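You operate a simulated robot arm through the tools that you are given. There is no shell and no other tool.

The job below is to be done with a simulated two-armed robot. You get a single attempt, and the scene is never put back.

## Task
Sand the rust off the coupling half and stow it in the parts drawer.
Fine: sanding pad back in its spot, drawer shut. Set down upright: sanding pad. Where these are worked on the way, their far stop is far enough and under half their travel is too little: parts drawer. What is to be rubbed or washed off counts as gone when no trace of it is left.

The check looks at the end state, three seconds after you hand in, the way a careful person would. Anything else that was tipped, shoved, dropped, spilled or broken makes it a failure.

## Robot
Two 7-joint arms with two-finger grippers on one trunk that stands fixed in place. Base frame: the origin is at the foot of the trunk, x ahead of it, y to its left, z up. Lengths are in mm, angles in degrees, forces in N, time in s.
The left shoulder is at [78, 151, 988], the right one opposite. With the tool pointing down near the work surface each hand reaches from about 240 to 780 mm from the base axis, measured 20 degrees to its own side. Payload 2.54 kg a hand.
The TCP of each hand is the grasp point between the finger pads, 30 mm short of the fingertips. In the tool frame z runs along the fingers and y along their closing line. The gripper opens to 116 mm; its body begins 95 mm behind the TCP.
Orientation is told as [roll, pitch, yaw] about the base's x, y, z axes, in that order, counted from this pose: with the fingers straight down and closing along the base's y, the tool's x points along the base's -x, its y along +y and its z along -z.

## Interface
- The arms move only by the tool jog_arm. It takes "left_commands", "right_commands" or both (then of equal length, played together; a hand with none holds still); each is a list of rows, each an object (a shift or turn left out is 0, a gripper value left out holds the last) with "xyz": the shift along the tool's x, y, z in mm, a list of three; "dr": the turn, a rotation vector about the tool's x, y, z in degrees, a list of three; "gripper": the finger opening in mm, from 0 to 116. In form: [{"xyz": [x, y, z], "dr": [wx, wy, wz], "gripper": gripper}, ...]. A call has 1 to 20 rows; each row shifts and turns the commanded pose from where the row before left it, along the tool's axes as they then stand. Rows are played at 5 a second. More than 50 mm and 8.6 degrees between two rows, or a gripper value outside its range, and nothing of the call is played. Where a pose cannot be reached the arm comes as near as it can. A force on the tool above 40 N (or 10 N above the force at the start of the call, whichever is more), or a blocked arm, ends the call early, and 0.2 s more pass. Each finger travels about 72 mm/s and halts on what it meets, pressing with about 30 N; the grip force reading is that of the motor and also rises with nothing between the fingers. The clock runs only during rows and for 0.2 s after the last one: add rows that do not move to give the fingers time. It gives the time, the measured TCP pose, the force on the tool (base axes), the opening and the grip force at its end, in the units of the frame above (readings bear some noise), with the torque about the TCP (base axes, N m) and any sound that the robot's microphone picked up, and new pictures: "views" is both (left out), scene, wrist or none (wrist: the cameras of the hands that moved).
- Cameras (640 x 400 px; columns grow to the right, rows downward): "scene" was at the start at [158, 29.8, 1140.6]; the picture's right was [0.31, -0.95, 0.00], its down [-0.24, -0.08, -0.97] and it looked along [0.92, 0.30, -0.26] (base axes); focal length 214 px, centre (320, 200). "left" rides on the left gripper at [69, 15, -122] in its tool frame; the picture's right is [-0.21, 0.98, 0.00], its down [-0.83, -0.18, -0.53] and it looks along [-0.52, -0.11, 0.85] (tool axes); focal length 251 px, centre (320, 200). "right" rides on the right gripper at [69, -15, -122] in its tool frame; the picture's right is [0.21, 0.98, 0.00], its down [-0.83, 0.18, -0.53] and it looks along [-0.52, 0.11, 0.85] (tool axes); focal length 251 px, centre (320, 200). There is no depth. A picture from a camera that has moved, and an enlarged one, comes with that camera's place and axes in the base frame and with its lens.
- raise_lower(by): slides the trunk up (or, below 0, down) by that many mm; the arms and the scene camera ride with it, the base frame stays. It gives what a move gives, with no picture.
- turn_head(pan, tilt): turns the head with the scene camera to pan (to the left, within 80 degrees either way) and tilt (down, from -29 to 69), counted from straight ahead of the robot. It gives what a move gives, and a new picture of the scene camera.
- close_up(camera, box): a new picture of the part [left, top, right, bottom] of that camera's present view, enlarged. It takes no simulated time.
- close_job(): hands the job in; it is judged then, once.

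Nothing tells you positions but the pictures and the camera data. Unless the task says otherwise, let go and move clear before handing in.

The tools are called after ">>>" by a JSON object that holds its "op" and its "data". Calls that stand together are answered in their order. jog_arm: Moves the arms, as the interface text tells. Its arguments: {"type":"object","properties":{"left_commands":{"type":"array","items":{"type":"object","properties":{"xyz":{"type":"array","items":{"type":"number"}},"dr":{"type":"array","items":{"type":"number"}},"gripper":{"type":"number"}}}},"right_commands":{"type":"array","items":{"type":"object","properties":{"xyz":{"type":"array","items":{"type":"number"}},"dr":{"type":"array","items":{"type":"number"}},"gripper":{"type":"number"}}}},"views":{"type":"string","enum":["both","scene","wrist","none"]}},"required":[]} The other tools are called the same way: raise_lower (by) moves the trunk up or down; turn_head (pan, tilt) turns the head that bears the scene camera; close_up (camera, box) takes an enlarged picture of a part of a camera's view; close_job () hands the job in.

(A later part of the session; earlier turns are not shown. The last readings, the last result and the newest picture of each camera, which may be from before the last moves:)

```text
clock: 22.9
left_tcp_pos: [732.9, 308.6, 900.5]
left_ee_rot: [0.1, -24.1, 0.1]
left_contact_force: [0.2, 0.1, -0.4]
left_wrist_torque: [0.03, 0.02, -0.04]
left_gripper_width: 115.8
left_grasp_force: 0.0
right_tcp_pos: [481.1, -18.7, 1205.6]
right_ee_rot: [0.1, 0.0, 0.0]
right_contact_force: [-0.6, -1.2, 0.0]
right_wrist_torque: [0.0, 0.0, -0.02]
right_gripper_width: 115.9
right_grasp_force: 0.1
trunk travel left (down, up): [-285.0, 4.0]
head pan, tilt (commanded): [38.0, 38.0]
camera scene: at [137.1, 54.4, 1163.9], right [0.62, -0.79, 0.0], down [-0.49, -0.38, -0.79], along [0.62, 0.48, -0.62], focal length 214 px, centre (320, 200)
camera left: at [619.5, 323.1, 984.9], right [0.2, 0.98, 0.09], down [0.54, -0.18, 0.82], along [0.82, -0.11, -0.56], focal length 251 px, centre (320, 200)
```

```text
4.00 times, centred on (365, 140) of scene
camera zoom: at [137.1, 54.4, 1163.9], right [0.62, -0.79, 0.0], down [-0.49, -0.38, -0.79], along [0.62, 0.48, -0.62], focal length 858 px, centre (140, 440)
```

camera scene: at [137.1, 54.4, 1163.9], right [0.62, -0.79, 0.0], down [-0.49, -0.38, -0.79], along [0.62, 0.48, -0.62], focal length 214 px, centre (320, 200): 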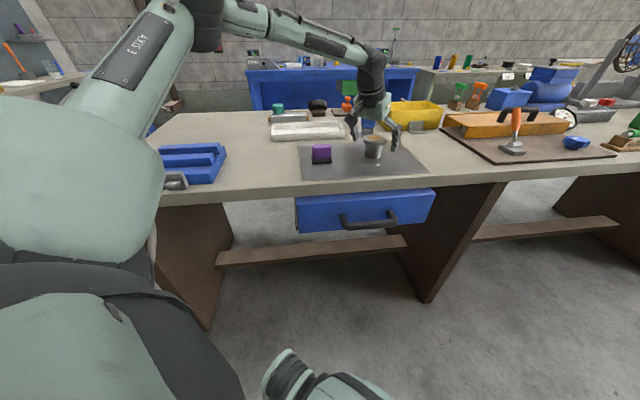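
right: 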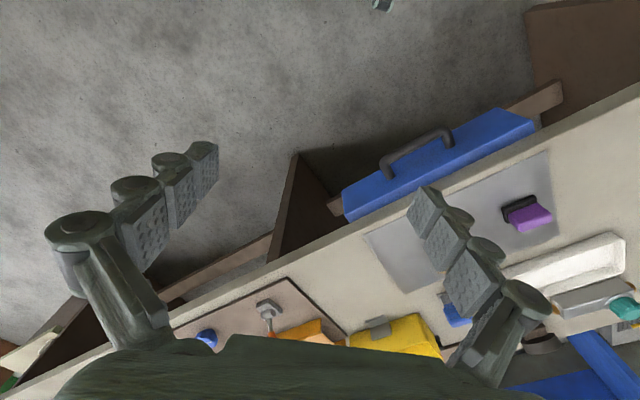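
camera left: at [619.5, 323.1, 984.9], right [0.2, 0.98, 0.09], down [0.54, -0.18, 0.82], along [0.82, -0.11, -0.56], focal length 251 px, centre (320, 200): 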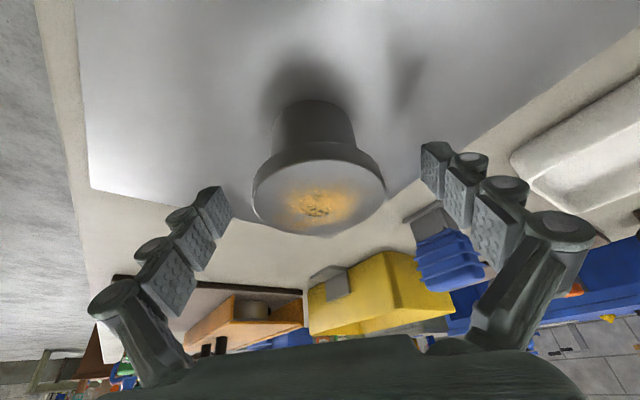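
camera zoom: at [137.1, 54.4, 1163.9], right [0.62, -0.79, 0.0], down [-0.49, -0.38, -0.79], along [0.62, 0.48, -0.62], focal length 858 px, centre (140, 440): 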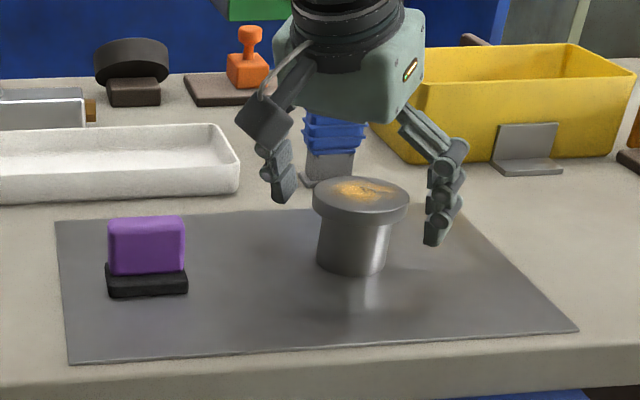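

>>> {"op": "jog_arm", "data": {"left_commands": [{"gripper": 85}, {"gripper": 55}, {}, {}, {}], "views": "both"}}

>>> {"op": "close_up", "data": {"camera": "scene", "box": [290, 90, 440, 190]}}

```text
clock: 24.1
left_tcp_pos: [732.7, 308.7, 901.3]
left_ee_rot: [0.0, -24.1, -0.1]
left_contact_force: [0.2, -2.1, 1.4]
left_wrist_torque: [-0.16, 0.0, -0.01]
left_gripper_width: 68.1
left_grasp_force: 30.3
right_tcp_pos: [481.9, -19.5, 1205.5]
right_ee_rot: [0.0, 0.1, 0.0]
right_contact_force: [0.3, -0.4, 0.7]
right_wrist_torque: [0.01, -0.01, -0.02]
right_gripper_width: 116.1
right_grasp_force: 0.2
trunk travel left (down, up): [-285.0, 4.0]
head pan, tilt (commanded): [38.0, 38.0]
camera scene: at [137.1, 54.3, 1163.9], right [0.62, -0.79, 0.0], down [-0.49, -0.38, -0.79], along [0.62, 0.49, -0.62], focal length 214 px, centre (320, 200)
camera left: at [619.5, 322.7, 985.3], right [0.2, 0.98, 0.09], down [0.54, -0.18, 0.82], along [0.82, -0.12, -0.56], focal length 251 px, centre (320, 200)
```

scene: 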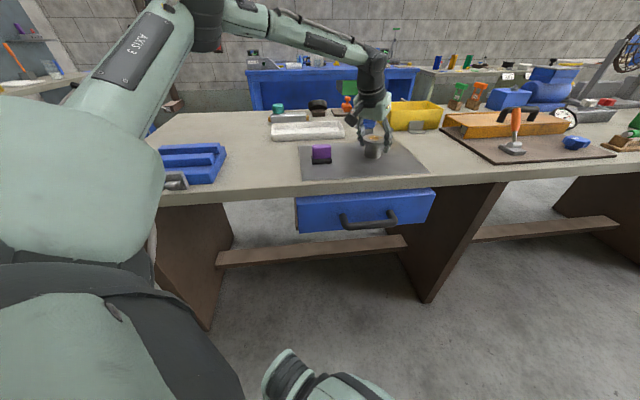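
left: 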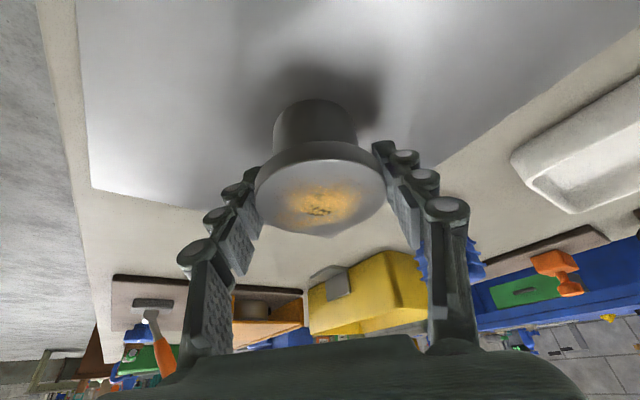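

```text
4.00 times, centred on (365, 140) of scene
camera zoom: at [137.1, 54.3, 1163.9], right [0.62, -0.79, 0.0], down [-0.49, -0.38, -0.79], along [0.62, 0.49, -0.62], focal length 858 px, centre (140, 440)
```

zoom: 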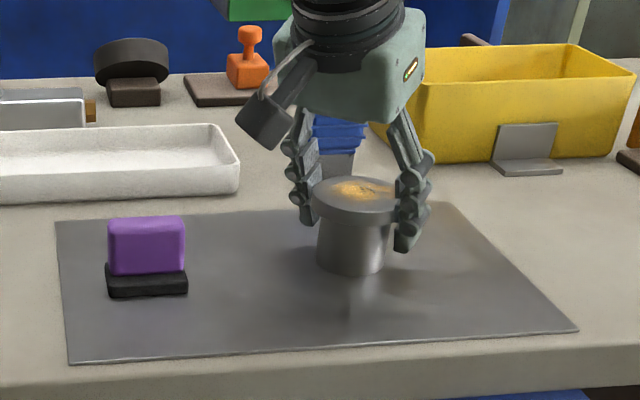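

The flange is held at 68 mm. I lift a little and look at the force before moving it nearer.

>>> {"op": "jog_arm", "data": {"left_commands": [{"xyz": [-2, 0, -4.6]}, {"xyz": [-4.1, 0, -9.1]}, {}, {}], "views": "none"}}

>>> {"op": "close_up", "data": {"camera": "scene", "box": [290, 90, 440, 190]}}

>>> {"op": "close_up", "data": {"camera": "left", "box": [160, 60, 480, 260]}}

```text
clock: 25.1
left_tcp_pos: [732.9, 308.5, 915.0]
left_ee_rot: [0.0, -24.0, 0.0]
left_contact_force: [0.3, 1.0, -2.4]
left_wrist_torque: [-0.01, 0.0, -0.01]
left_gripper_width: 68.2
left_grasp_force: 29.8
right_tcp_pos: [481.3, -17.7, 1206.2]
right_ee_rot: [-0.1, -0.1, -0.1]
right_contact_force: [-0.3, 0.2, -0.1]
right_wrist_torque: [-0.01, 0.02, -0.04]
right_gripper_width: 115.8
right_grasp_force: 0.1
trunk travel left (down, up): [-285.0, 4.0]
head pan, tilt (commanded): [38.0, 38.0]
```

```text
4.00 times, centred on (365, 140) of scene
camera zoom: at [137.4, 54.5, 1163.8], right [0.62, -0.79, 0.0], down [-0.49, -0.38, -0.79], along [0.62, 0.48, -0.62], focal length 858 px, centre (140, 440)
```

zoom: 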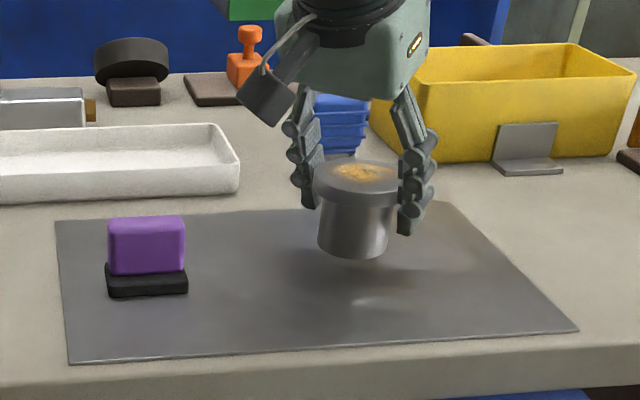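

```text
2.00 times, centred on (320, 160) of left
camera zoom: at [619.4, 323.1, 999.4], right [0.2, 0.98, 0.09], down [0.54, -0.18, 0.82], along [0.82, -0.11, -0.56], focal length 503 px, centre (320, 280)
```

zoom: 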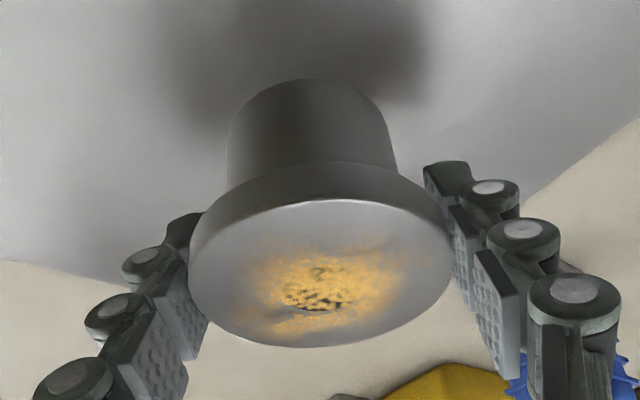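

It hangs upright and weighs only about 2.5 N. I carry it about 85 mm nearer, to around (650,297).

>>> {"op": "jog_arm", "data": {"left_commands": [{"xyz": [19, -2.9, -8.5]}, {"xyz": [19, -2.9, -8.5]}, {"xyz": [19, -2.9, -8.5]}, {"xyz": [18.8, -2.8, -8.3]}, {}, {}], "views": "both"}}

>>> {"op": "close_up", "data": {"camera": "scene", "box": [290, 100, 440, 200]}}

```text
clock: 26.5
left_tcp_pos: [649.0, 297.8, 914.1]
left_ee_rot: [0.0, -24.0, 0.0]
left_contact_force: [-0.1, -0.3, -3.6]
left_wrist_torque: [-0.01, -0.01, 0.01]
left_gripper_width: 68.3
left_grasp_force: 30.3
right_tcp_pos: [481.6, -16.5, 1205.6]
right_ee_rot: [0.1, 0.0, 0.1]
right_contact_force: [-0.1, 0.0, 0.0]
right_wrist_torque: [-0.03, -0.02, -0.01]
right_gripper_width: 116.0
right_grasp_force: 0.2
trunk travel left (down, up): [-285.0, 4.0]
head pan, tilt (commanded): [38.0, 38.0]
camera scene: at [137.3, 54.5, 1163.9], right [0.62, -0.79, 0.0], down [-0.49, -0.38, -0.79], along [0.62, 0.48, -0.62], focal length 214 px, centre (320, 200)
camera left: at [536.3, 311.5, 998.9], right [0.2, 0.98, 0.09], down [0.54, -0.18, 0.82], along [0.82, -0.11, -0.56], focal length 251 px, centre (320, 200)
```

scene: 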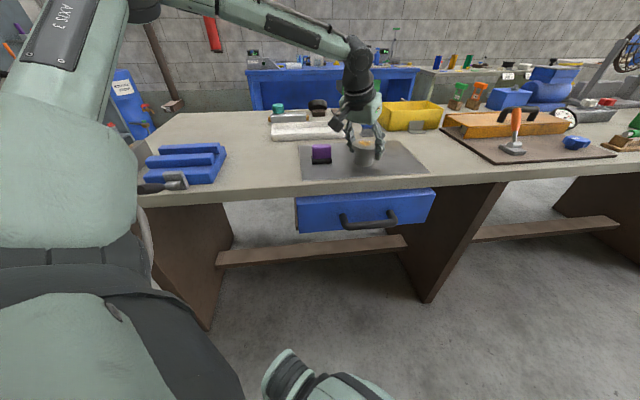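
left: 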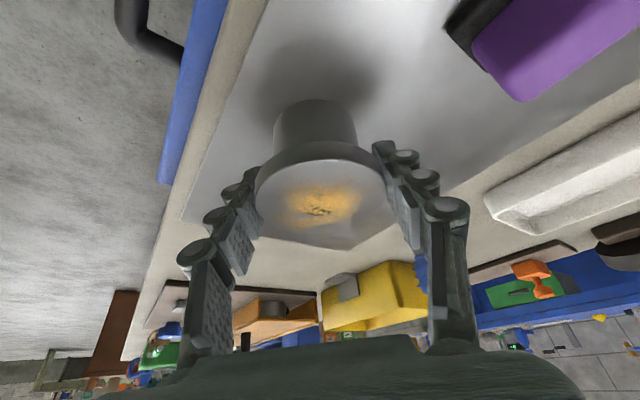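

```text
4.00 times, centred on (365, 150) of scene
camera zoom: at [137.3, 54.5, 1163.9], right [0.62, -0.79, 0.0], down [-0.49, -0.38, -0.79], along [0.62, 0.48, -0.62], focal length 858 px, centre (140, 400)
```

zoom: 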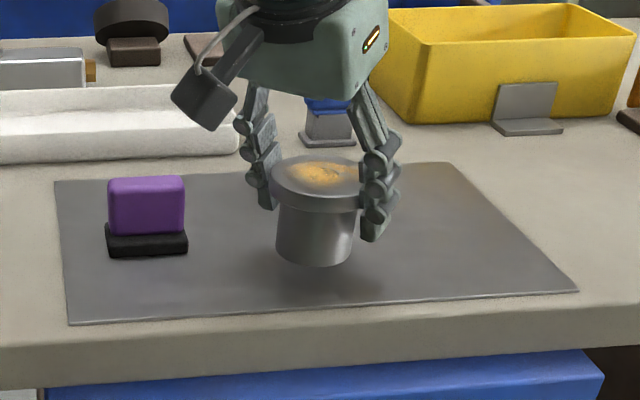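

I lower it to the sheet: 10 mm, then in millimetre steps.

>>> {"op": "jog_arm", "data": {"left_commands": [{"xyz": [2.03, 0, 4.57]}, {"xyz": [2.03, 0, 4.57]}, {"xyz": [0.41, 0, 0.91]}, {"xyz": [0.41, 0, 0.91]}, {}, {}], "views": "none"}}

>>> {"op": "jog_arm", "data": {"left_commands": [{"xyz": [0.41, 0, 0.91]}, {}], "views": "none"}}

>>> {"op": "close_up", "data": {"camera": "scene", "box": [290, 100, 440, 200]}}

```text
clock: 27.9
left_tcp_pos: [649.1, 296.6, 902.7]
left_ee_rot: [0.1, -24.0, 0.0]
left_contact_force: [0.4, 0.0, -3.0]
left_wrist_torque: [-0.03, 0.0, 0.0]
left_gripper_width: 68.1
left_grasp_force: 29.4
right_tcp_pos: [481.8, -18.7, 1205.7]
right_ee_rot: [0.1, -0.1, 0.0]
right_contact_force: [-0.7, 0.4, 0.0]
right_wrist_torque: [0.0, 0.01, 0.03]
right_gripper_width: 115.9
right_grasp_force: 0.0
trunk travel left (down, up): [-285.0, 4.0]
head pan, tilt (commanded): [38.0, 38.0]
```

```text
clock: 28.5
left_tcp_pos: [649.6, 297.1, 903.3]
left_ee_rot: [-0.1, -24.0, 0.0]
left_contact_force: [-0.5, 0.1, -3.4]
left_wrist_torque: [0.02, 0.03, -0.03]
left_gripper_width: 68.1
left_grasp_force: 30.2
right_tcp_pos: [481.4, -17.1, 1206.6]
right_ee_rot: [0.0, 0.0, 0.0]
right_contact_force: [-0.2, 0.4, 0.5]
right_wrist_torque: [0.03, -0.01, -0.02]
right_gripper_width: 116.0
right_grasp_force: 0.0
trunk travel left (down, up): [-285.0, 4.0]
head pan, tilt (commanded): [38.0, 38.0]
```

```text
4.00 times, centred on (365, 150) of scene
camera zoom: at [137.4, 54.5, 1163.8], right [0.62, -0.79, 0.0], down [-0.49, -0.38, -0.79], along [0.62, 0.48, -0.62], focal length 858 px, centre (140, 400)
```

zoom: 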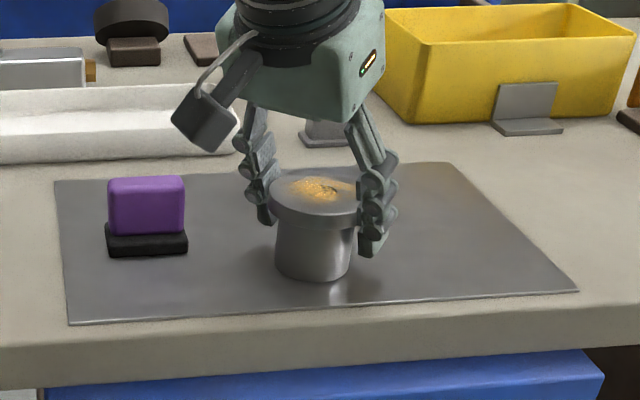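

>>> {"op": "jog_arm", "data": {"left_commands": [{"xyz": [0.41, 0, 0.91]}, {"xyz": [0.2, 0, 0.46]}, {}], "views": "none"}}

>>> {"op": "jog_arm", "data": {"left_commands": [{"xyz": [0.2, 0, 0.46]}, {}], "views": "none"}}

```text
clock: 29.3
left_tcp_pos: [649.7, 297.3, 899.8]
left_ee_rot: [0.0, -24.0, 0.1]
left_contact_force: [-0.1, 0.3, -0.9]
left_wrist_torque: [-0.06, 0.01, 0.02]
left_gripper_width: 68.0
left_grasp_force: 29.9
right_tcp_pos: [480.3, -19.3, 1205.3]
right_ee_rot: [0.0, 0.0, 0.0]
right_contact_force: [-0.1, -0.6, 0.1]
right_wrist_torque: [0.01, -0.01, 0.01]
right_gripper_width: 116.2
right_grasp_force: 0.0
trunk travel left (down, up): [-285.0, 4.0]
head pan, tilt (commanded): [38.0, 38.0]
```

```text
clock: 29.9
left_tcp_pos: [650.0, 297.1, 901.9]
left_ee_rot: [0.0, -24.1, 0.0]
left_contact_force: [0.3, 1.2, 1.9]
left_wrist_torque: [-0.03, 0.04, -0.04]
left_gripper_width: 68.2
left_grasp_force: 30.1
right_tcp_pos: [480.9, -18.0, 1205.4]
right_ee_rot: [0.1, 0.0, -0.1]
right_contact_force: [-0.7, 0.7, -0.4]
right_wrist_torque: [0.02, 0.0, -0.02]
right_gripper_width: 116.1
right_grasp_force: 0.0
trunk travel left (down, up): [-285.0, 4.0]
head pan, tilt (commanded): [38.0, 38.0]
```

The coupling stands on the sheet. I open and withdraw straight up.

>>> {"op": "jog_arm", "data": {"left_commands": [{"gripper": 80}, {"gripper": 95}, {}, {"xyz": [-8.1, 0, -18.3]}, {"xyz": [-12.2, 0, -27.4]}, {"xyz": [-16.3, 0, -36.5]}, {}], "views": "both"}}

>>> {"op": "close_up", "data": {"camera": "scene", "box": [290, 100, 440, 200]}}

```text
clock: 31.5
left_tcp_pos: [649.7, 296.1, 990.4]
left_ee_rot: [0.0, -24.0, -0.1]
left_contact_force: [0.2, 0.1, 1.1]
left_wrist_torque: [0.01, -0.02, 0.03]
left_gripper_width: 95.1
left_grasp_force: 0.1
right_tcp_pos: [480.4, -17.9, 1206.4]
right_ee_rot: [0.0, 0.0, 0.1]
right_contact_force: [0.9, -0.3, 0.1]
right_wrist_torque: [-0.03, 0.0, -0.02]
right_gripper_width: 116.0
right_grasp_force: 0.1
trunk travel left (down, up): [-285.0, 4.0]
head pan, tilt (commanded): [38.0, 38.0]
camera scene: at [137.3, 54.5, 1163.8], right [0.62, -0.79, 0.0], down [-0.49, -0.38, -0.79], along [0.62, 0.48, -0.62], focal length 214 px, centre (320, 200)
camera left: at [536.7, 311.0, 1075.0], right [0.2, 0.98, 0.09], down [0.54, -0.18, 0.82], along [0.82, -0.11, -0.56], focal length 251 px, centre (320, 200)
```

scene: 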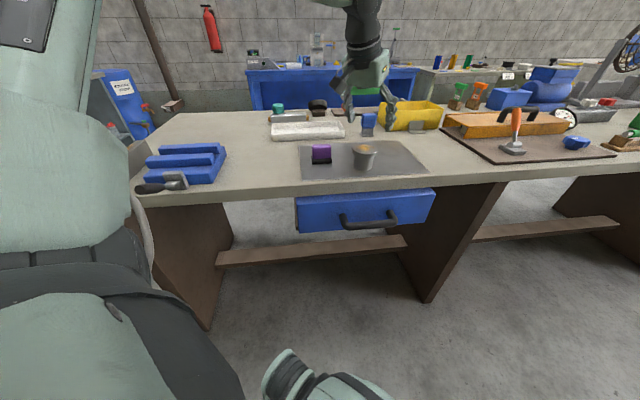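
left: 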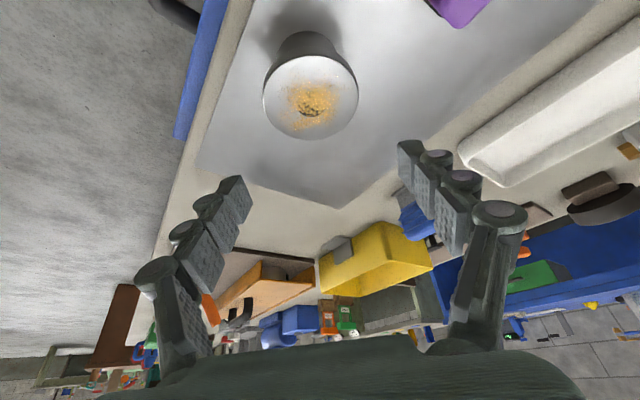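

```text
4.00 times, centred on (365, 150) of scene
camera zoom: at [137.3, 54.5, 1163.8], right [0.62, -0.79, 0.0], down [-0.49, -0.38, -0.79], along [0.62, 0.48, -0.62], focal length 858 px, centre (140, 400)
```

zoom: 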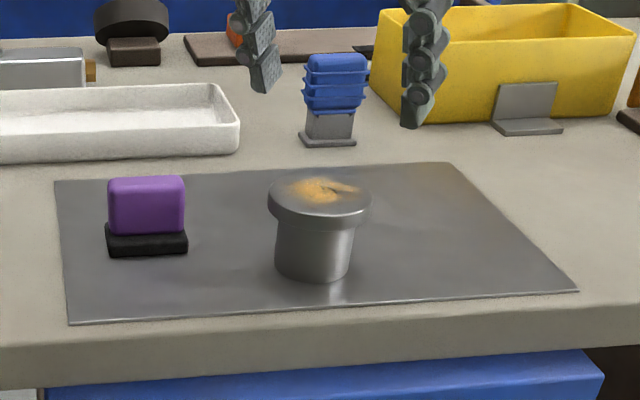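

The coupling now stands near (650,297). I turn the left hand back to straight down at yaw -45° and go above the pad again.

>>> {"op": "jog_arm", "data": {"left_commands": [{"dr": [0, 8, 0]}, {"dr": [0, 8, 0]}, {"dr": [0, 8, 0]}, {"dr": [0, 0, 7.5]}, {"dr": [0, 0, 7.5]}, {"dr": [0, 0, 7.5]}, {"dr": [0, 0, 7.5]}, {"dr": [0, 0, 7.5]}, {"dr": [0, 0, 7.5]}, {"xyz": [39, 16.3, -4]}, {"xyz": [39, 16.3, -4]}, {"xyz": [39.4, 16.4, -4]}, {}, {}], "views": "both"}}

>>> {"op": "close_up", "data": {"camera": "left", "box": [240, 80, 400, 300]}}

```text
clock: 34.5
left_tcp_pos: [602.2, 413.8, 1002.6]
left_ee_rot: [0.0, 0.0, -45.1]
left_contact_force: [-0.2, -0.1, -0.6]
left_wrist_torque: [0.0, 0.0, -0.01]
left_gripper_width: 95.2
left_grasp_force: 0.1
right_tcp_pos: [480.2, -17.6, 1205.4]
right_ee_rot: [-0.1, 0.0, -0.1]
right_contact_force: [-0.2, -0.2, 0.5]
right_wrist_torque: [0.0, 0.02, -0.01]
right_gripper_width: 116.0
right_grasp_force: 0.0
trunk travel left (down, up): [-285.0, 4.0]
head pan, tilt (commanded): [38.0, 38.0]
camera scene: at [137.1, 54.4, 1163.9], right [0.62, -0.79, 0.0], down [-0.49, -0.38, -0.79], along [0.62, 0.49, -0.62], focal length 214 px, centre (320, 200)
camera left: at [563.0, 473.2, 1124.9], right [0.84, 0.54, 0.0], down [0.46, -0.71, 0.53], along [0.29, -0.45, -0.85], focal length 251 px, centre (320, 200)
```

scene: 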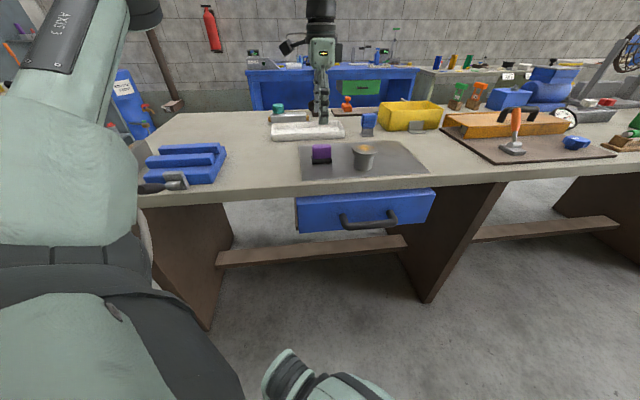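
left: 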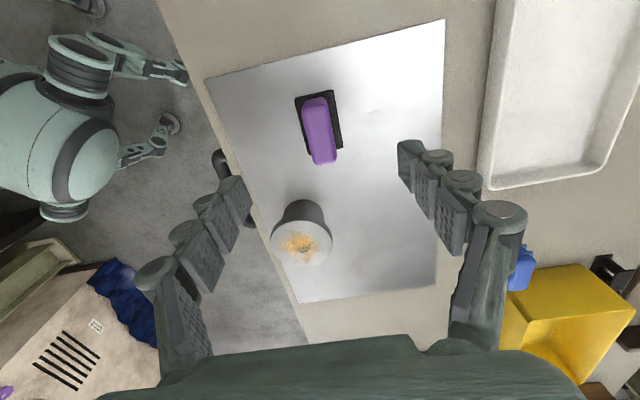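

```text
1.82 times, centred on (320, 190) of left
camera zoom: at [563.0, 473.2, 1124.9], right [0.84, 0.54, 0.0], down [0.46, -0.71, 0.53], along [0.29, -0.45, -0.85], focal length 457 px, centre (320, 218)
```

zoom: 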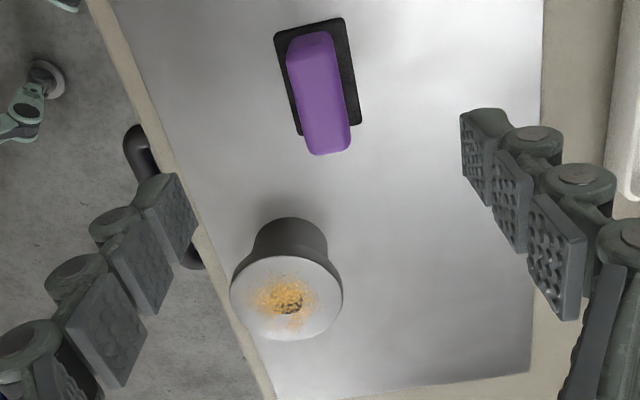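

>>> {"op": "jog_arm", "data": {"left_commands": [{"xyz": [0, 0, 30]}, {"xyz": [0, 0, 30]}, {"xyz": [0, 0, 25]}, {"xyz": [0, 0, 12.5]}, {}, {"gripper": 50}, {"gripper": 15}, {}, {}, {}], "views": "both"}}

>>> {"op": "close_up", "data": {"camera": "scene", "box": [290, 100, 440, 200]}}

```text
clock: 36.7
left_tcp_pos: [600.7, 414.6, 904.6]
left_ee_rot: [0.0, 0.0, -45.0]
left_contact_force: [0.8, 0.3, 0.3]
left_wrist_torque: [-0.06, -0.01, 0.01]
left_gripper_width: 22.8
left_grasp_force: 29.8
right_tcp_pos: [480.4, -18.9, 1205.7]
right_ee_rot: [0.1, 0.0, 0.0]
right_contact_force: [-0.6, -0.1, 0.1]
right_wrist_torque: [0.02, 0.0, -0.02]
right_gripper_width: 116.0
right_grasp_force: 0.0
trunk travel left (down, up): [-285.0, 4.0]
head pan, tilt (commanded): [38.0, 38.0]
camera scene: at [137.1, 54.4, 1163.9], right [0.62, -0.79, 0.0], down [-0.49, -0.38, -0.79], along [0.62, 0.48, -0.62], focal length 214 px, centre (320, 200)
camera left: at [563.1, 473.9, 1028.1], right [0.84, 0.54, 0.0], down [0.46, -0.71, 0.53], along [0.29, -0.45, -0.85], focal length 251 px, centre (320, 200)
```

scene: 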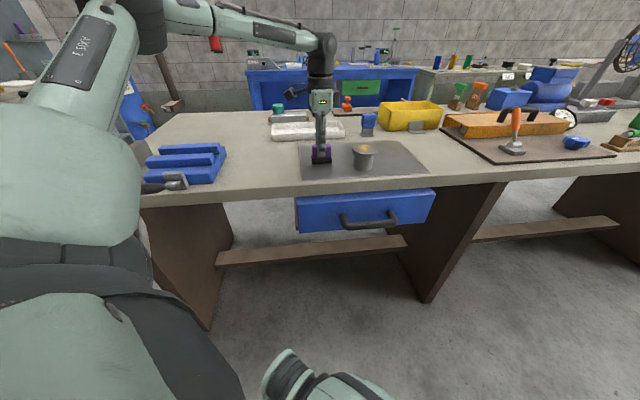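
left: 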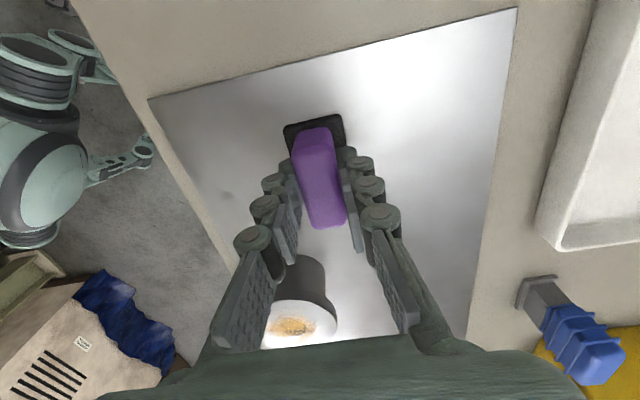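

```text
4.00 times, centred on (365, 150) of scene
camera zoom: at [137.1, 54.4, 1163.9], right [0.62, -0.79, 0.0], down [-0.49, -0.38, -0.79], along [0.62, 0.48, -0.62], focal length 858 px, centre (140, 400)
```

zoom: 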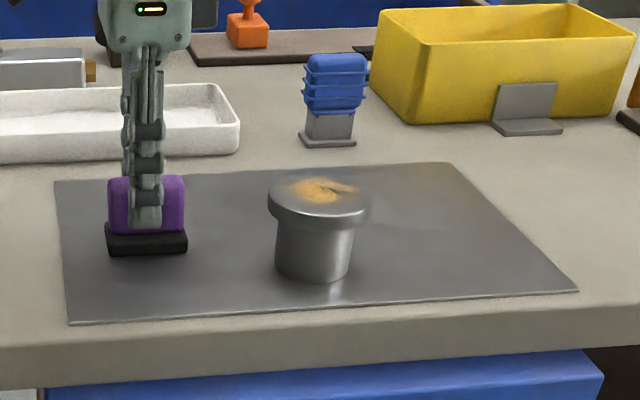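

The pad is gripped again. I lift it 70 mm and carry it over the coupling, then come down close to its top.

>>> {"op": "jog_arm", "data": {"left_commands": [{"xyz": [0, 0, -20]}, {"xyz": [0, 0, -25]}, {"xyz": [0, 0, -25]}, {"xyz": [-29.5, -11.9, 0]}, {"xyz": [-29.5, -11.9, 0]}, {"xyz": [-29.5, -11.9, 0]}, {"xyz": [-29.4, -11.9, 0]}, {}, {}], "views": "both"}}

>>> {"op": "close_up", "data": {"camera": "scene", "box": [290, 100, 440, 200]}}

>>> {"op": "close_up", "data": {"camera": "left", "box": [240, 90, 400, 290]}}

```text
clock: 38.7
left_tcp_pos: [650.0, 296.1, 974.7]
left_ee_rot: [-0.1, 0.0, -44.9]
left_contact_force: [-0.6, 0.0, -0.4]
left_wrist_torque: [-0.01, 0.0, 0.01]
left_gripper_width: 22.6
left_grasp_force: 29.6
right_tcp_pos: [480.8, -17.8, 1206.3]
right_ee_rot: [0.0, 0.0, -0.2]
right_contact_force: [-0.3, -1.2, 0.3]
right_wrist_torque: [0.02, 0.02, -0.02]
right_gripper_width: 116.1
right_grasp_force: 0.0
trunk travel left (down, up): [-285.0, 4.0]
head pan, tilt (commanded): [38.0, 38.0]
camera scene: at [137.2, 54.4, 1163.9], right [0.62, -0.79, 0.0], down [-0.49, -0.38, -0.79], along [0.62, 0.48, -0.62], focal length 214 px, centre (320, 200)
camera left: at [611.7, 356.1, 1097.4], right [0.84, 0.54, 0.0], down [0.46, -0.71, 0.53], along [0.29, -0.45, -0.85], focal length 251 px, centre (320, 200)
```

scene: 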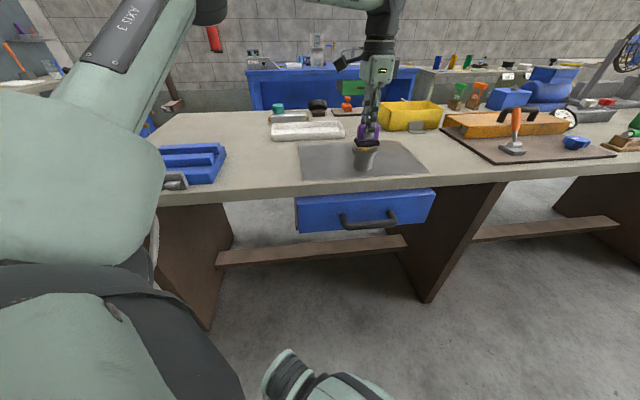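
left: 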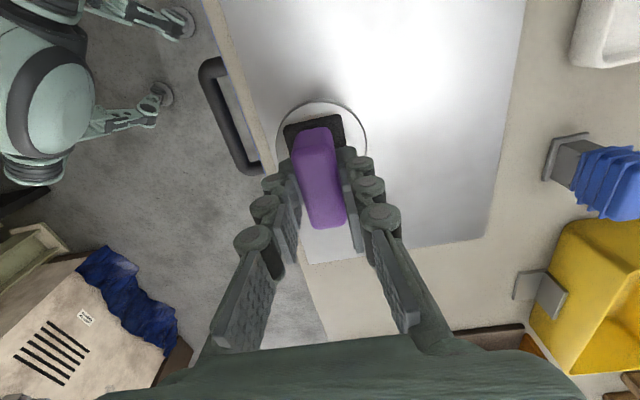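

```text
4.00 times, centred on (365, 150) of scene
camera zoom: at [137.2, 54.4, 1163.9], right [0.62, -0.79, 0.0], down [-0.49, -0.38, -0.79], along [0.62, 0.48, -0.62], focal length 858 px, centre (140, 400)
```

zoom: 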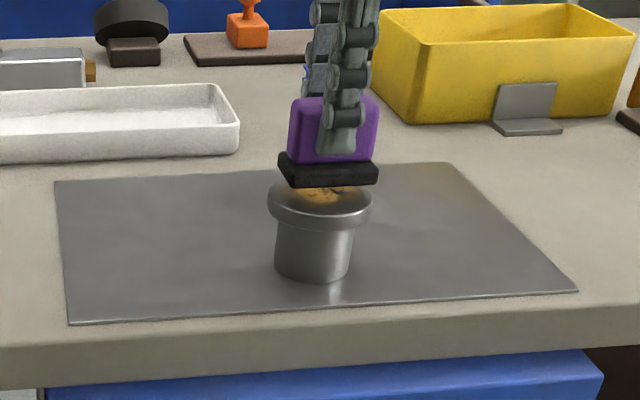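

```text
2.00 times, centred on (320, 190) of left
camera zoom: at [611.7, 356.1, 1097.4], right [0.84, 0.54, 0.0], down [0.46, -0.71, 0.53], along [0.29, -0.45, -0.85], focal length 503 px, centre (320, 220)
```

zoom: 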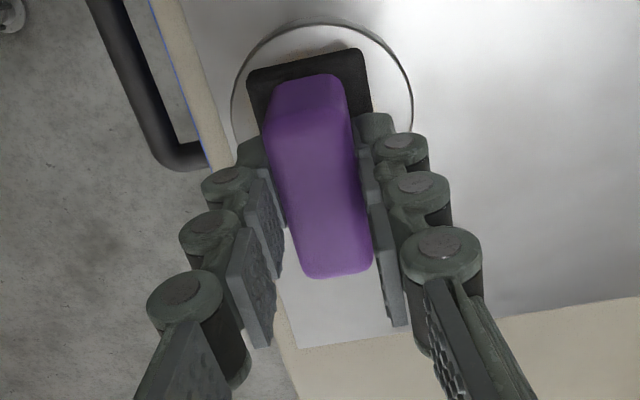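

The pad is centred over the flange. I lower it to just above, then in small steps until a light contact shows.

>>> {"op": "jog_arm", "data": {"left_commands": [{"xyz": [0, 0, 8]}, {"xyz": [0, 0, 5]}, {"xyz": [0, 0, 1]}, {"xyz": [0, 0, 1]}, {}], "views": "none"}}

>>> {"op": "jog_arm", "data": {"left_commands": [{"xyz": [0, 0, 0.7]}, {}], "views": "none"}}

>>> {"op": "jog_arm", "data": {"left_commands": [{"xyz": [0, 0, 0.7]}, {}], "views": "none"}}

>>> {"op": "close_up", "data": {"camera": "scene", "box": [320, 110, 410, 180]}}

```text
clock: 39.9
left_tcp_pos: [651.1, 296.6, 961.1]
left_ee_rot: [0.3, -0.1, -45.0]
left_contact_force: [-0.7, 2.3, 11.4]
left_wrist_torque: [0.17, 0.16, -0.01]
left_gripper_width: 22.7
left_grasp_force: 30.1
right_tcp_pos: [479.1, -17.7, 1206.3]
right_ee_rot: [0.1, -0.1, 0.0]
right_contact_force: [-0.3, -0.2, 0.2]
right_wrist_torque: [0.04, 0.0, 0.0]
right_gripper_width: 116.1
right_grasp_force: 0.2
trunk travel left (down, up): [-285.0, 4.0]
head pan, tilt (commanded): [38.0, 38.0]
```

```text
clock: 40.5
left_tcp_pos: [650.2, 296.7, 963.2]
left_ee_rot: [0.2, -0.1, -45.0]
left_contact_force: [1.6, 3.8, 19.6]
left_wrist_torque: [0.3, 0.11, 0.01]
left_gripper_width: 22.8
left_grasp_force: 30.2
right_tcp_pos: [479.9, -18.0, 1206.8]
right_ee_rot: [0.2, -0.1, 0.0]
right_contact_force: [0.1, -1.1, 0.2]
right_wrist_torque: [0.01, 0.0, 0.03]
right_gripper_width: 116.1
right_grasp_force: 0.0
trunk travel left (down, up): [-285.0, 4.0]
head pan, tilt (commanded): [38.0, 38.0]
```

```text
clock: 41.1
left_tcp_pos: [649.7, 297.4, 961.7]
left_ee_rot: [0.2, -0.2, -45.0]
left_contact_force: [3.1, 4.2, 26.3]
left_wrist_torque: [0.23, 0.06, 0.01]
left_gripper_width: 22.8
left_grasp_force: 29.9
right_tcp_pos: [478.4, -18.2, 1207.3]
right_ee_rot: [0.1, -0.2, 0.1]
right_contact_force: [-0.8, -0.2, 0.1]
right_wrist_torque: [-0.01, 0.02, 0.01]
right_gripper_width: 115.9
right_grasp_force: 0.0
trunk travel left (down, up): [-285.0, 4.0]
head pan, tilt (commanded): [38.0, 38.0]
```

```text
5.71 times, centred on (365, 145) of scene
camera zoom: at [135.1, 53.8, 1164.4], right [0.62, -0.79, 0.0], down [-0.48, -0.38, -0.79], along [0.62, 0.49, -0.61], focal length 1226 px, centre (63, 514)
```

zoom: 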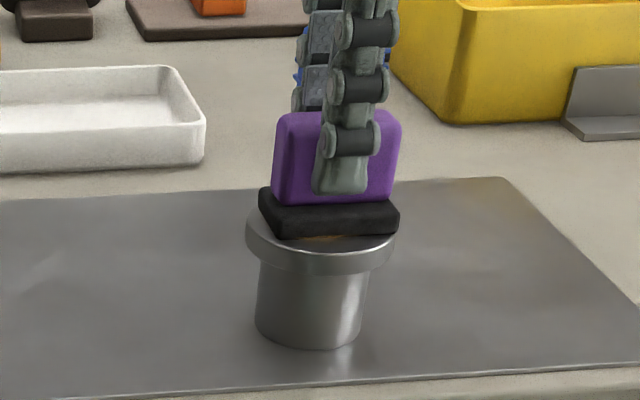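

Contact came a little sooner than figured and it now presses 26 N, so I ease up to a few newtons before rubbing.

>>> {"op": "jog_arm", "data": {"left_commands": [{"xyz": [0, 0, -1]}, {"xyz": [0, 0, -1]}, {}, {}], "views": "none"}}

```text
clock: 42.1
left_tcp_pos: [650.4, 296.1, 962.3]
left_ee_rot: [0.0, -0.1, -44.9]
left_contact_force: [3.7, 0.9, 17.6]
left_wrist_torque: [-0.05, -0.25, 0.01]
left_gripper_width: 22.8
left_grasp_force: 29.8
right_tcp_pos: [479.3, -18.7, 1206.2]
right_ee_rot: [0.1, -0.1, 0.0]
right_contact_force: [0.3, -0.1, -0.4]
right_wrist_torque: [0.01, -0.03, 0.0]
right_gripper_width: 115.6
right_grasp_force: 0.2
trunk travel left (down, up): [-285.0, 4.0]
head pan, tilt (commanded): [38.0, 38.0]
```

>>> {"op": "jog_arm", "data": {"left_commands": [{"xyz": [0, 0, -0.8]}, {}, {}], "views": "none"}}

```text
clock: 42.9
left_tcp_pos: [649.7, 297.0, 962.3]
left_ee_rot: [0.0, -0.1, -45.0]
left_contact_force: [0.9, -0.6, 10.0]
left_wrist_torque: [-0.2, -0.15, 0.0]
left_gripper_width: 22.9
left_grasp_force: 30.6
right_tcp_pos: [479.8, -17.8, 1205.7]
right_ee_rot: [0.1, -0.1, 0.0]
right_contact_force: [-0.1, 0.1, -0.5]
right_wrist_torque: [-0.01, 0.02, 0.03]
right_gripper_width: 116.0
right_grasp_force: 0.1
trunk travel left (down, up): [-285.0, 4.0]
head pan, tilt (commanded): [38.0, 38.0]
```

>>> {"op": "jog_arm", "data": {"left_commands": [{"xyz": [0, 0, -0.5]}, {}, {}], "views": "none"}}

```text
clock: 43.7
left_tcp_pos: [651.4, 297.2, 961.9]
left_ee_rot: [0.0, 0.1, -45.0]
left_contact_force: [-0.8, -0.5, 4.7]
left_wrist_torque: [-0.13, -0.02, -0.03]
left_gripper_width: 22.7
left_grasp_force: 29.8
right_tcp_pos: [480.6, -18.8, 1205.4]
right_ee_rot: [0.0, 0.0, 0.0]
right_contact_force: [0.3, 0.0, 0.1]
right_wrist_torque: [0.02, 0.01, -0.01]
right_gripper_width: 116.0
right_grasp_force: 0.0
trunk travel left (down, up): [-285.0, 4.0]
head pan, tilt (commanded): [38.0, 38.0]
```

At about 5 N, I try a short stroke of 9 mm along the bench normal and look whether the coupling stays put.

>>> {"op": "jog_arm", "data": {"left_commands": [{"xyz": [0, 3, 0]}, {"xyz": [0, 3, 0]}, {"xyz": [0, 3, 0]}, {}], "views": "none"}}

>>> {"op": "close_up", "data": {"camera": "scene", "box": [320, 110, 410, 180]}}

```text
clock: 44.7
left_tcp_pos: [657.8, 302.0, 962.2]
left_ee_rot: [0.0, 0.1, -45.0]
left_contact_force: [0.2, 0.6, 2.3]
left_wrist_torque: [-0.02, -0.01, 0.01]
left_gripper_width: 22.7
left_grasp_force: 29.9
right_tcp_pos: [481.0, -17.1, 1206.9]
right_ee_rot: [0.0, 0.1, 0.0]
right_contact_force: [-0.6, -0.5, -0.3]
right_wrist_torque: [-0.01, 0.01, -0.01]
right_gripper_width: 116.0
right_grasp_force: 0.1
trunk travel left (down, up): [-285.0, 4.0]
head pan, tilt (commanded): [38.0, 38.0]
```

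```text
5.71 times, centred on (365, 145) of scene
camera zoom: at [137.0, 54.4, 1163.9], right [0.62, -0.79, 0.0], down [-0.49, -0.38, -0.79], along [0.62, 0.48, -0.62], focal length 1226 px, centre (63, 514)
```

zoom: 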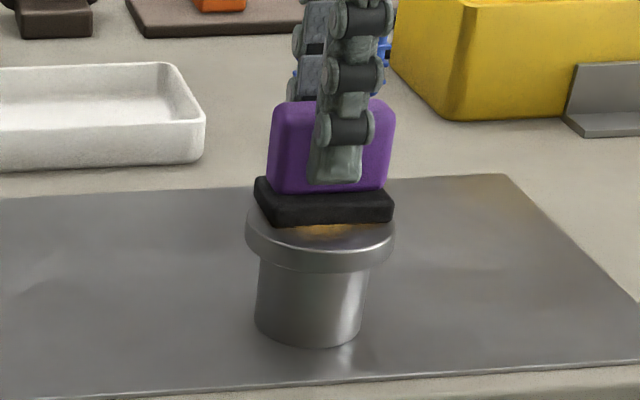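

The coupling stays put while the pad slides on it. I go on with strokes back and forth, a bit wider.

>>> {"op": "jog_arm", "data": {"left_commands": [{"xyz": [0, -4, 0]}, {"xyz": [0, -4, 0]}, {"xyz": [0, -4, 0]}, {"xyz": [0, -4, 0]}, {"xyz": [0, -4, 0]}, {"xyz": [0, 4, 0]}, {"xyz": [0, 4, 0]}, {"xyz": [0, 4, 0]}, {"xyz": [0, 4, 0]}, {"xyz": [0, 4, 0]}, {}], "views": "none"}}

>>> {"op": "close_up", "data": {"camera": "scene", "box": [320, 110, 410, 180]}}

```text
clock: 47.1
left_tcp_pos: [657.5, 302.9, 961.3]
left_ee_rot: [0.0, -0.1, -45.0]
left_contact_force: [-0.2, 0.6, 0.4]
left_wrist_torque: [-0.02, -0.01, -0.05]
left_gripper_width: 22.7
left_grasp_force: 30.0
right_tcp_pos: [481.0, -17.8, 1206.4]
right_ee_rot: [0.0, 0.0, -0.1]
right_contact_force: [-0.1, 0.1, 0.3]
right_wrist_torque: [-0.01, 0.02, -0.01]
right_gripper_width: 116.1
right_grasp_force: 0.0
trunk travel left (down, up): [-285.0, 4.0]
head pan, tilt (commanded): [38.0, 38.0]
```

```text
5.71 times, centred on (365, 145) of scene
camera zoom: at [137.0, 54.4, 1163.9], right [0.62, -0.79, 0.0], down [-0.49, -0.38, -0.79], along [0.62, 0.49, -0.62], focal length 1226 px, centre (63, 514)
```

zoom: 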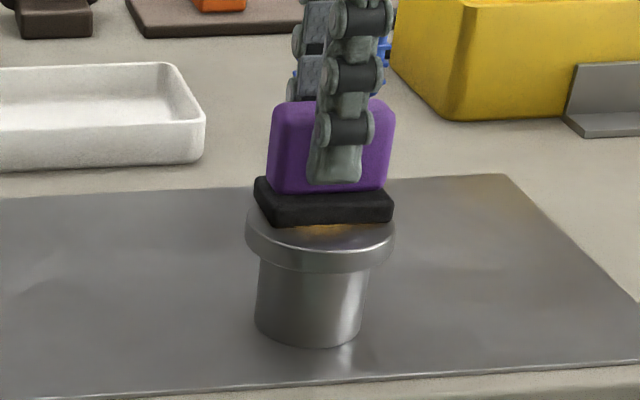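

>>> {"op": "jog_arm", "data": {"left_commands": [{"xyz": [0, 0, 0.5]}, {"xyz": [0, -4, 0]}, {"xyz": [0, -4, 0]}, {"xyz": [0, -4, 0]}, {"xyz": [0, -4, 0]}, {"xyz": [0, -4, 0]}, {"xyz": [0, 4, 0]}, {"xyz": [0, 4, 0]}], "views": "none"}}

```text
clock: 48.9
left_tcp_pos: [648.6, 295.3, 961.9]
left_ee_rot: [0.1, 0.0, -45.1]
left_contact_force: [-1.3, -1.6, 6.5]
left_wrist_torque: [-0.11, 0.03, -0.03]
left_gripper_width: 22.8
left_grasp_force: 30.2
right_tcp_pos: [479.4, -18.2, 1205.8]
right_ee_rot: [0.0, -0.1, 0.0]
right_contact_force: [-0.1, -0.5, 0.2]
right_wrist_torque: [-0.02, -0.01, -0.02]
right_gripper_width: 116.2
right_grasp_force: 0.0
trunk travel left (down, up): [-285.0, 4.0]
head pan, tilt (commanded): [38.0, 38.0]
```

>>> {"op": "jog_arm", "data": {"left_commands": [{"xyz": [0, 4, 0]}, {"xyz": [0, 4, 0]}, {"xyz": [0, 4, 0]}, {"xyz": [-6, 0, 0]}, {"xyz": [0, -4, 0]}, {"xyz": [0, -4, 0]}, {"xyz": [0, -4, 0]}, {"xyz": [0, -4, 0]}, {"xyz": [0, -4, 0]}, {"xyz": [6, 0, 0]}, {"xyz": [6, 0, 0]}, {"xyz": [0, 4, 0]}, {"xyz": [0, 4, 0]}, {"xyz": [0, 4, 0]}, {"xyz": [0, 4, 0]}, {"xyz": [0, 4, 0]}, {"xyz": [-6, 0, 0]}], "views": "none"}}

>>> {"op": "close_up", "data": {"camera": "scene", "box": [320, 110, 410, 180]}}

```text
clock: 52.5
left_tcp_pos: [657.0, 303.5, 962.0]
left_ee_rot: [0.0, -0.1, -44.9]
left_contact_force: [0.8, 0.6, 3.4]
left_wrist_torque: [0.02, 0.04, 0.03]
left_gripper_width: 22.6
left_grasp_force: 30.4
right_tcp_pos: [480.3, -18.1, 1206.6]
right_ee_rot: [0.0, 0.0, -0.1]
right_contact_force: [0.0, 0.0, 0.8]
right_wrist_torque: [0.02, 0.0, 0.02]
right_gripper_width: 116.2
right_grasp_force: 0.0
trunk travel left (down, up): [-285.0, 4.0]
head pan, tilt (commanded): [38.0, 38.0]
```

```text
5.71 times, centred on (365, 145) of scene
camera zoom: at [136.7, 54.3, 1164.0], right [0.62, -0.79, 0.0], down [-0.48, -0.38, -0.79], along [0.62, 0.49, -0.62], focal length 1226 px, centre (63, 514)
```

zoom: 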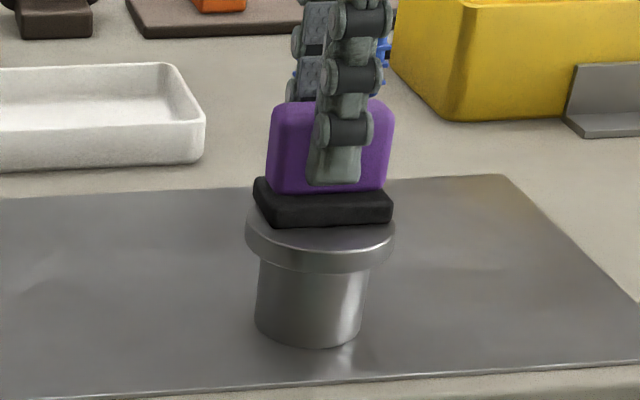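

The near part already looks clean. I lift the pad and move it aside to see the whole top.

>>> {"op": "jog_arm", "data": {"left_commands": [{"xyz": [0, 0, -15]}, {"xyz": [0, 0, -20]}, {"xyz": [35, 0, 0]}, {"xyz": [35, 0, 0]}, {"xyz": [30, 0, 0]}, {}], "views": "wrist"}}

>>> {"op": "close_up", "data": {"camera": "scene", "box": [335, 130, 395, 175]}}

>>> {"op": "close_up", "data": {"camera": "left", "box": [250, 220, 370, 340]}}

```text
clock: 53.9
left_tcp_pos: [587.7, 374.3, 995.7]
left_ee_rot: [-0.1, -0.1, -45.0]
left_contact_force: [0.6, -0.1, 0.1]
left_wrist_torque: [0.01, -0.03, 0.03]
left_gripper_width: 22.8
left_grasp_force: 30.3
right_tcp_pos: [480.8, -16.9, 1206.5]
right_ee_rot: [-0.1, 0.1, 0.0]
right_contact_force: [0.1, -0.2, -0.3]
right_wrist_torque: [0.02, 0.03, 0.01]
right_gripper_width: 115.8
right_grasp_force: 0.0
trunk travel left (down, up): [-285.0, 4.0]
head pan, tilt (commanded): [38.0, 38.0]
camera left: at [548.8, 434.1, 1119.2], right [0.84, 0.54, 0.0], down [0.46, -0.71, 0.53], along [0.29, -0.45, -0.85], focal length 251 px, centre (320, 200)
```

left: 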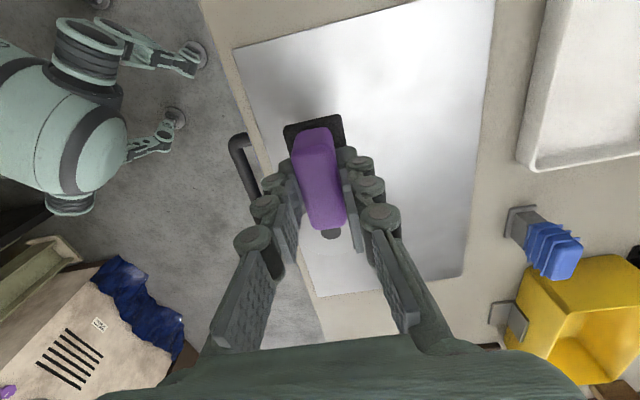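

```text
8.89 times, centred on (365, 152) of scene
camera zoom: at [137.3, 54.4, 1163.8], right [0.62, -0.79, 0.0], down [-0.49, -0.38, -0.79], along [0.62, 0.48, -0.62], focal length 1906 px, centre (-80, 622)
```

zoom: 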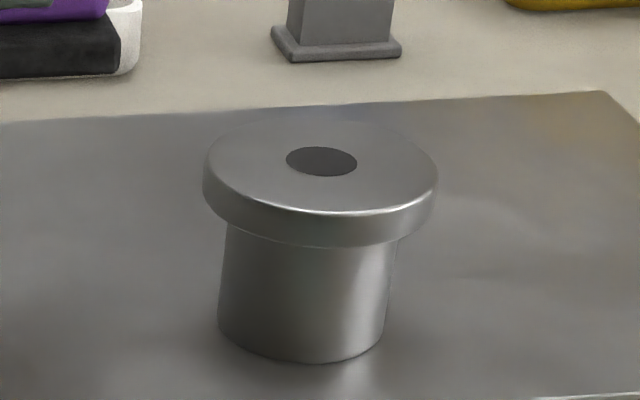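

```text
3.33 times, centred on (310, 280) of left
camera zoom: at [548.8, 434.1, 1119.2], right [0.84, 0.54, 0.0], down [0.46, -0.71, 0.53], along [0.29, -0.45, -0.85], focal length 838 px, centre (353, -67)
```

zoom: 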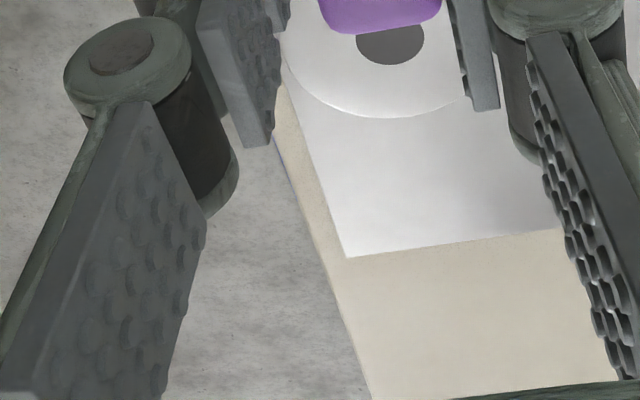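

The top is bright with only the dark bore showing; the rust looks gone. I bring the pad back above its spot.

>>> {"op": "jog_arm", "data": {"left_commands": [{"xyz": [18.3, 37.5, 0]}, {"xyz": [0, 0, 30]}, {"xyz": [0, 0, 30]}, {}, {}, {}], "views": "none"}}

>>> {"op": "jog_arm", "data": {"left_commands": [{}], "views": "none"}}

>>> {"op": "close_up", "data": {"camera": "scene", "box": [270, 110, 400, 190]}}

```text
clock: 55.3
left_tcp_pos: [601.3, 412.8, 935.8]
left_ee_rot: [0.0, 0.1, -45.0]
left_contact_force: [-0.5, 1.0, -1.2]
left_wrist_torque: [-0.03, 0.02, 0.0]
left_gripper_width: 22.6
left_grasp_force: 30.0
right_tcp_pos: [481.5, -17.4, 1206.7]
right_ee_rot: [0.0, 0.1, 0.0]
right_contact_force: [-0.4, 0.1, 0.0]
right_wrist_torque: [0.03, 0.01, 0.01]
right_gripper_width: 116.1
right_grasp_force: 0.1
trunk travel left (down, up): [-285.0, 4.0]
head pan, tilt (commanded): [38.0, 38.0]
```

```text
clock: 55.7
left_tcp_pos: [600.7, 413.5, 936.2]
left_ee_rot: [0.0, 0.0, -45.0]
left_contact_force: [-0.5, 0.6, -0.2]
left_wrist_torque: [0.0, 0.0, 0.02]
left_gripper_width: 22.6
left_grasp_force: 30.2
right_tcp_pos: [482.1, -18.6, 1205.2]
right_ee_rot: [0.0, -0.1, 0.0]
right_contact_force: [-0.1, 0.5, 0.7]
right_wrist_torque: [0.0, -0.03, 0.02]
right_gripper_width: 115.8
right_grasp_force: 0.2
trunk travel left (down, up): [-285.0, 4.0]
head pan, tilt (commanded): [38.0, 38.0]
```

```text
4.92 times, centred on (335, 150) of scene
camera zoom: at [137.2, 54.4, 1163.9], right [0.62, -0.79, 0.0], down [-0.49, -0.38, -0.79], along [0.62, 0.48, -0.62], focal length 1056 px, centre (246, 446)
```

zoom: 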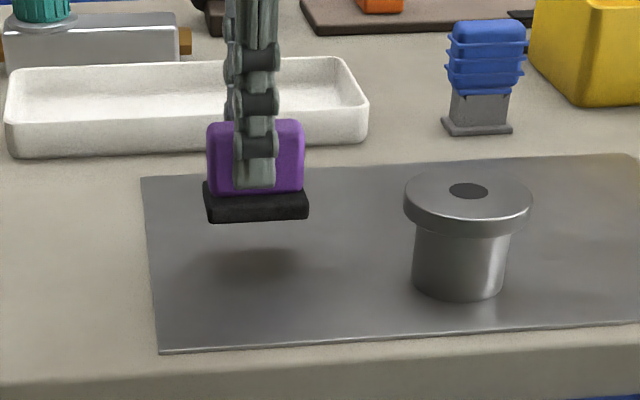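

>>> {"op": "jog_arm", "data": {"left_commands": [{"xyz": [0, 0, 15]}, {"xyz": [0, 0, 10]}, {"xyz": [0, 0, 3]}, {}, {}], "views": "none"}}

>>> {"op": "close_up", "data": {"camera": "scene", "box": [270, 110, 400, 190]}}

```text
clock: 56.9
left_tcp_pos: [600.6, 414.4, 908.3]
left_ee_rot: [0.0, 0.0, -44.9]
left_contact_force: [0.4, 0.5, -0.5]
left_wrist_torque: [-0.03, 0.01, 0.0]
left_gripper_width: 22.8
left_grasp_force: 30.3
right_tcp_pos: [481.4, -18.2, 1205.4]
right_ee_rot: [0.0, 0.0, 0.0]
right_contact_force: [-0.6, -0.2, -0.2]
right_wrist_torque: [0.01, 0.03, 0.02]
right_gripper_width: 115.9
right_grasp_force: 0.1
trunk travel left (down, up): [-285.0, 4.0]
head pan, tilt (commanded): [38.0, 38.0]
```

```text
4.92 times, centred on (335, 150) of scene
camera zoom: at [137.2, 54.4, 1163.9], right [0.62, -0.79, 0.0], down [-0.49, -0.38, -0.79], along [0.62, 0.48, -0.62], focal length 1056 px, centre (246, 446)
```

zoom: 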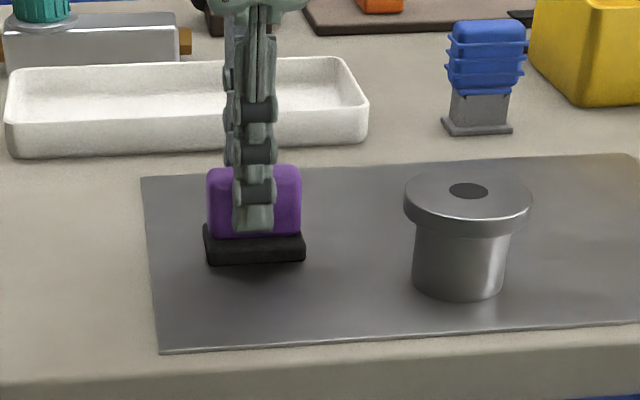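

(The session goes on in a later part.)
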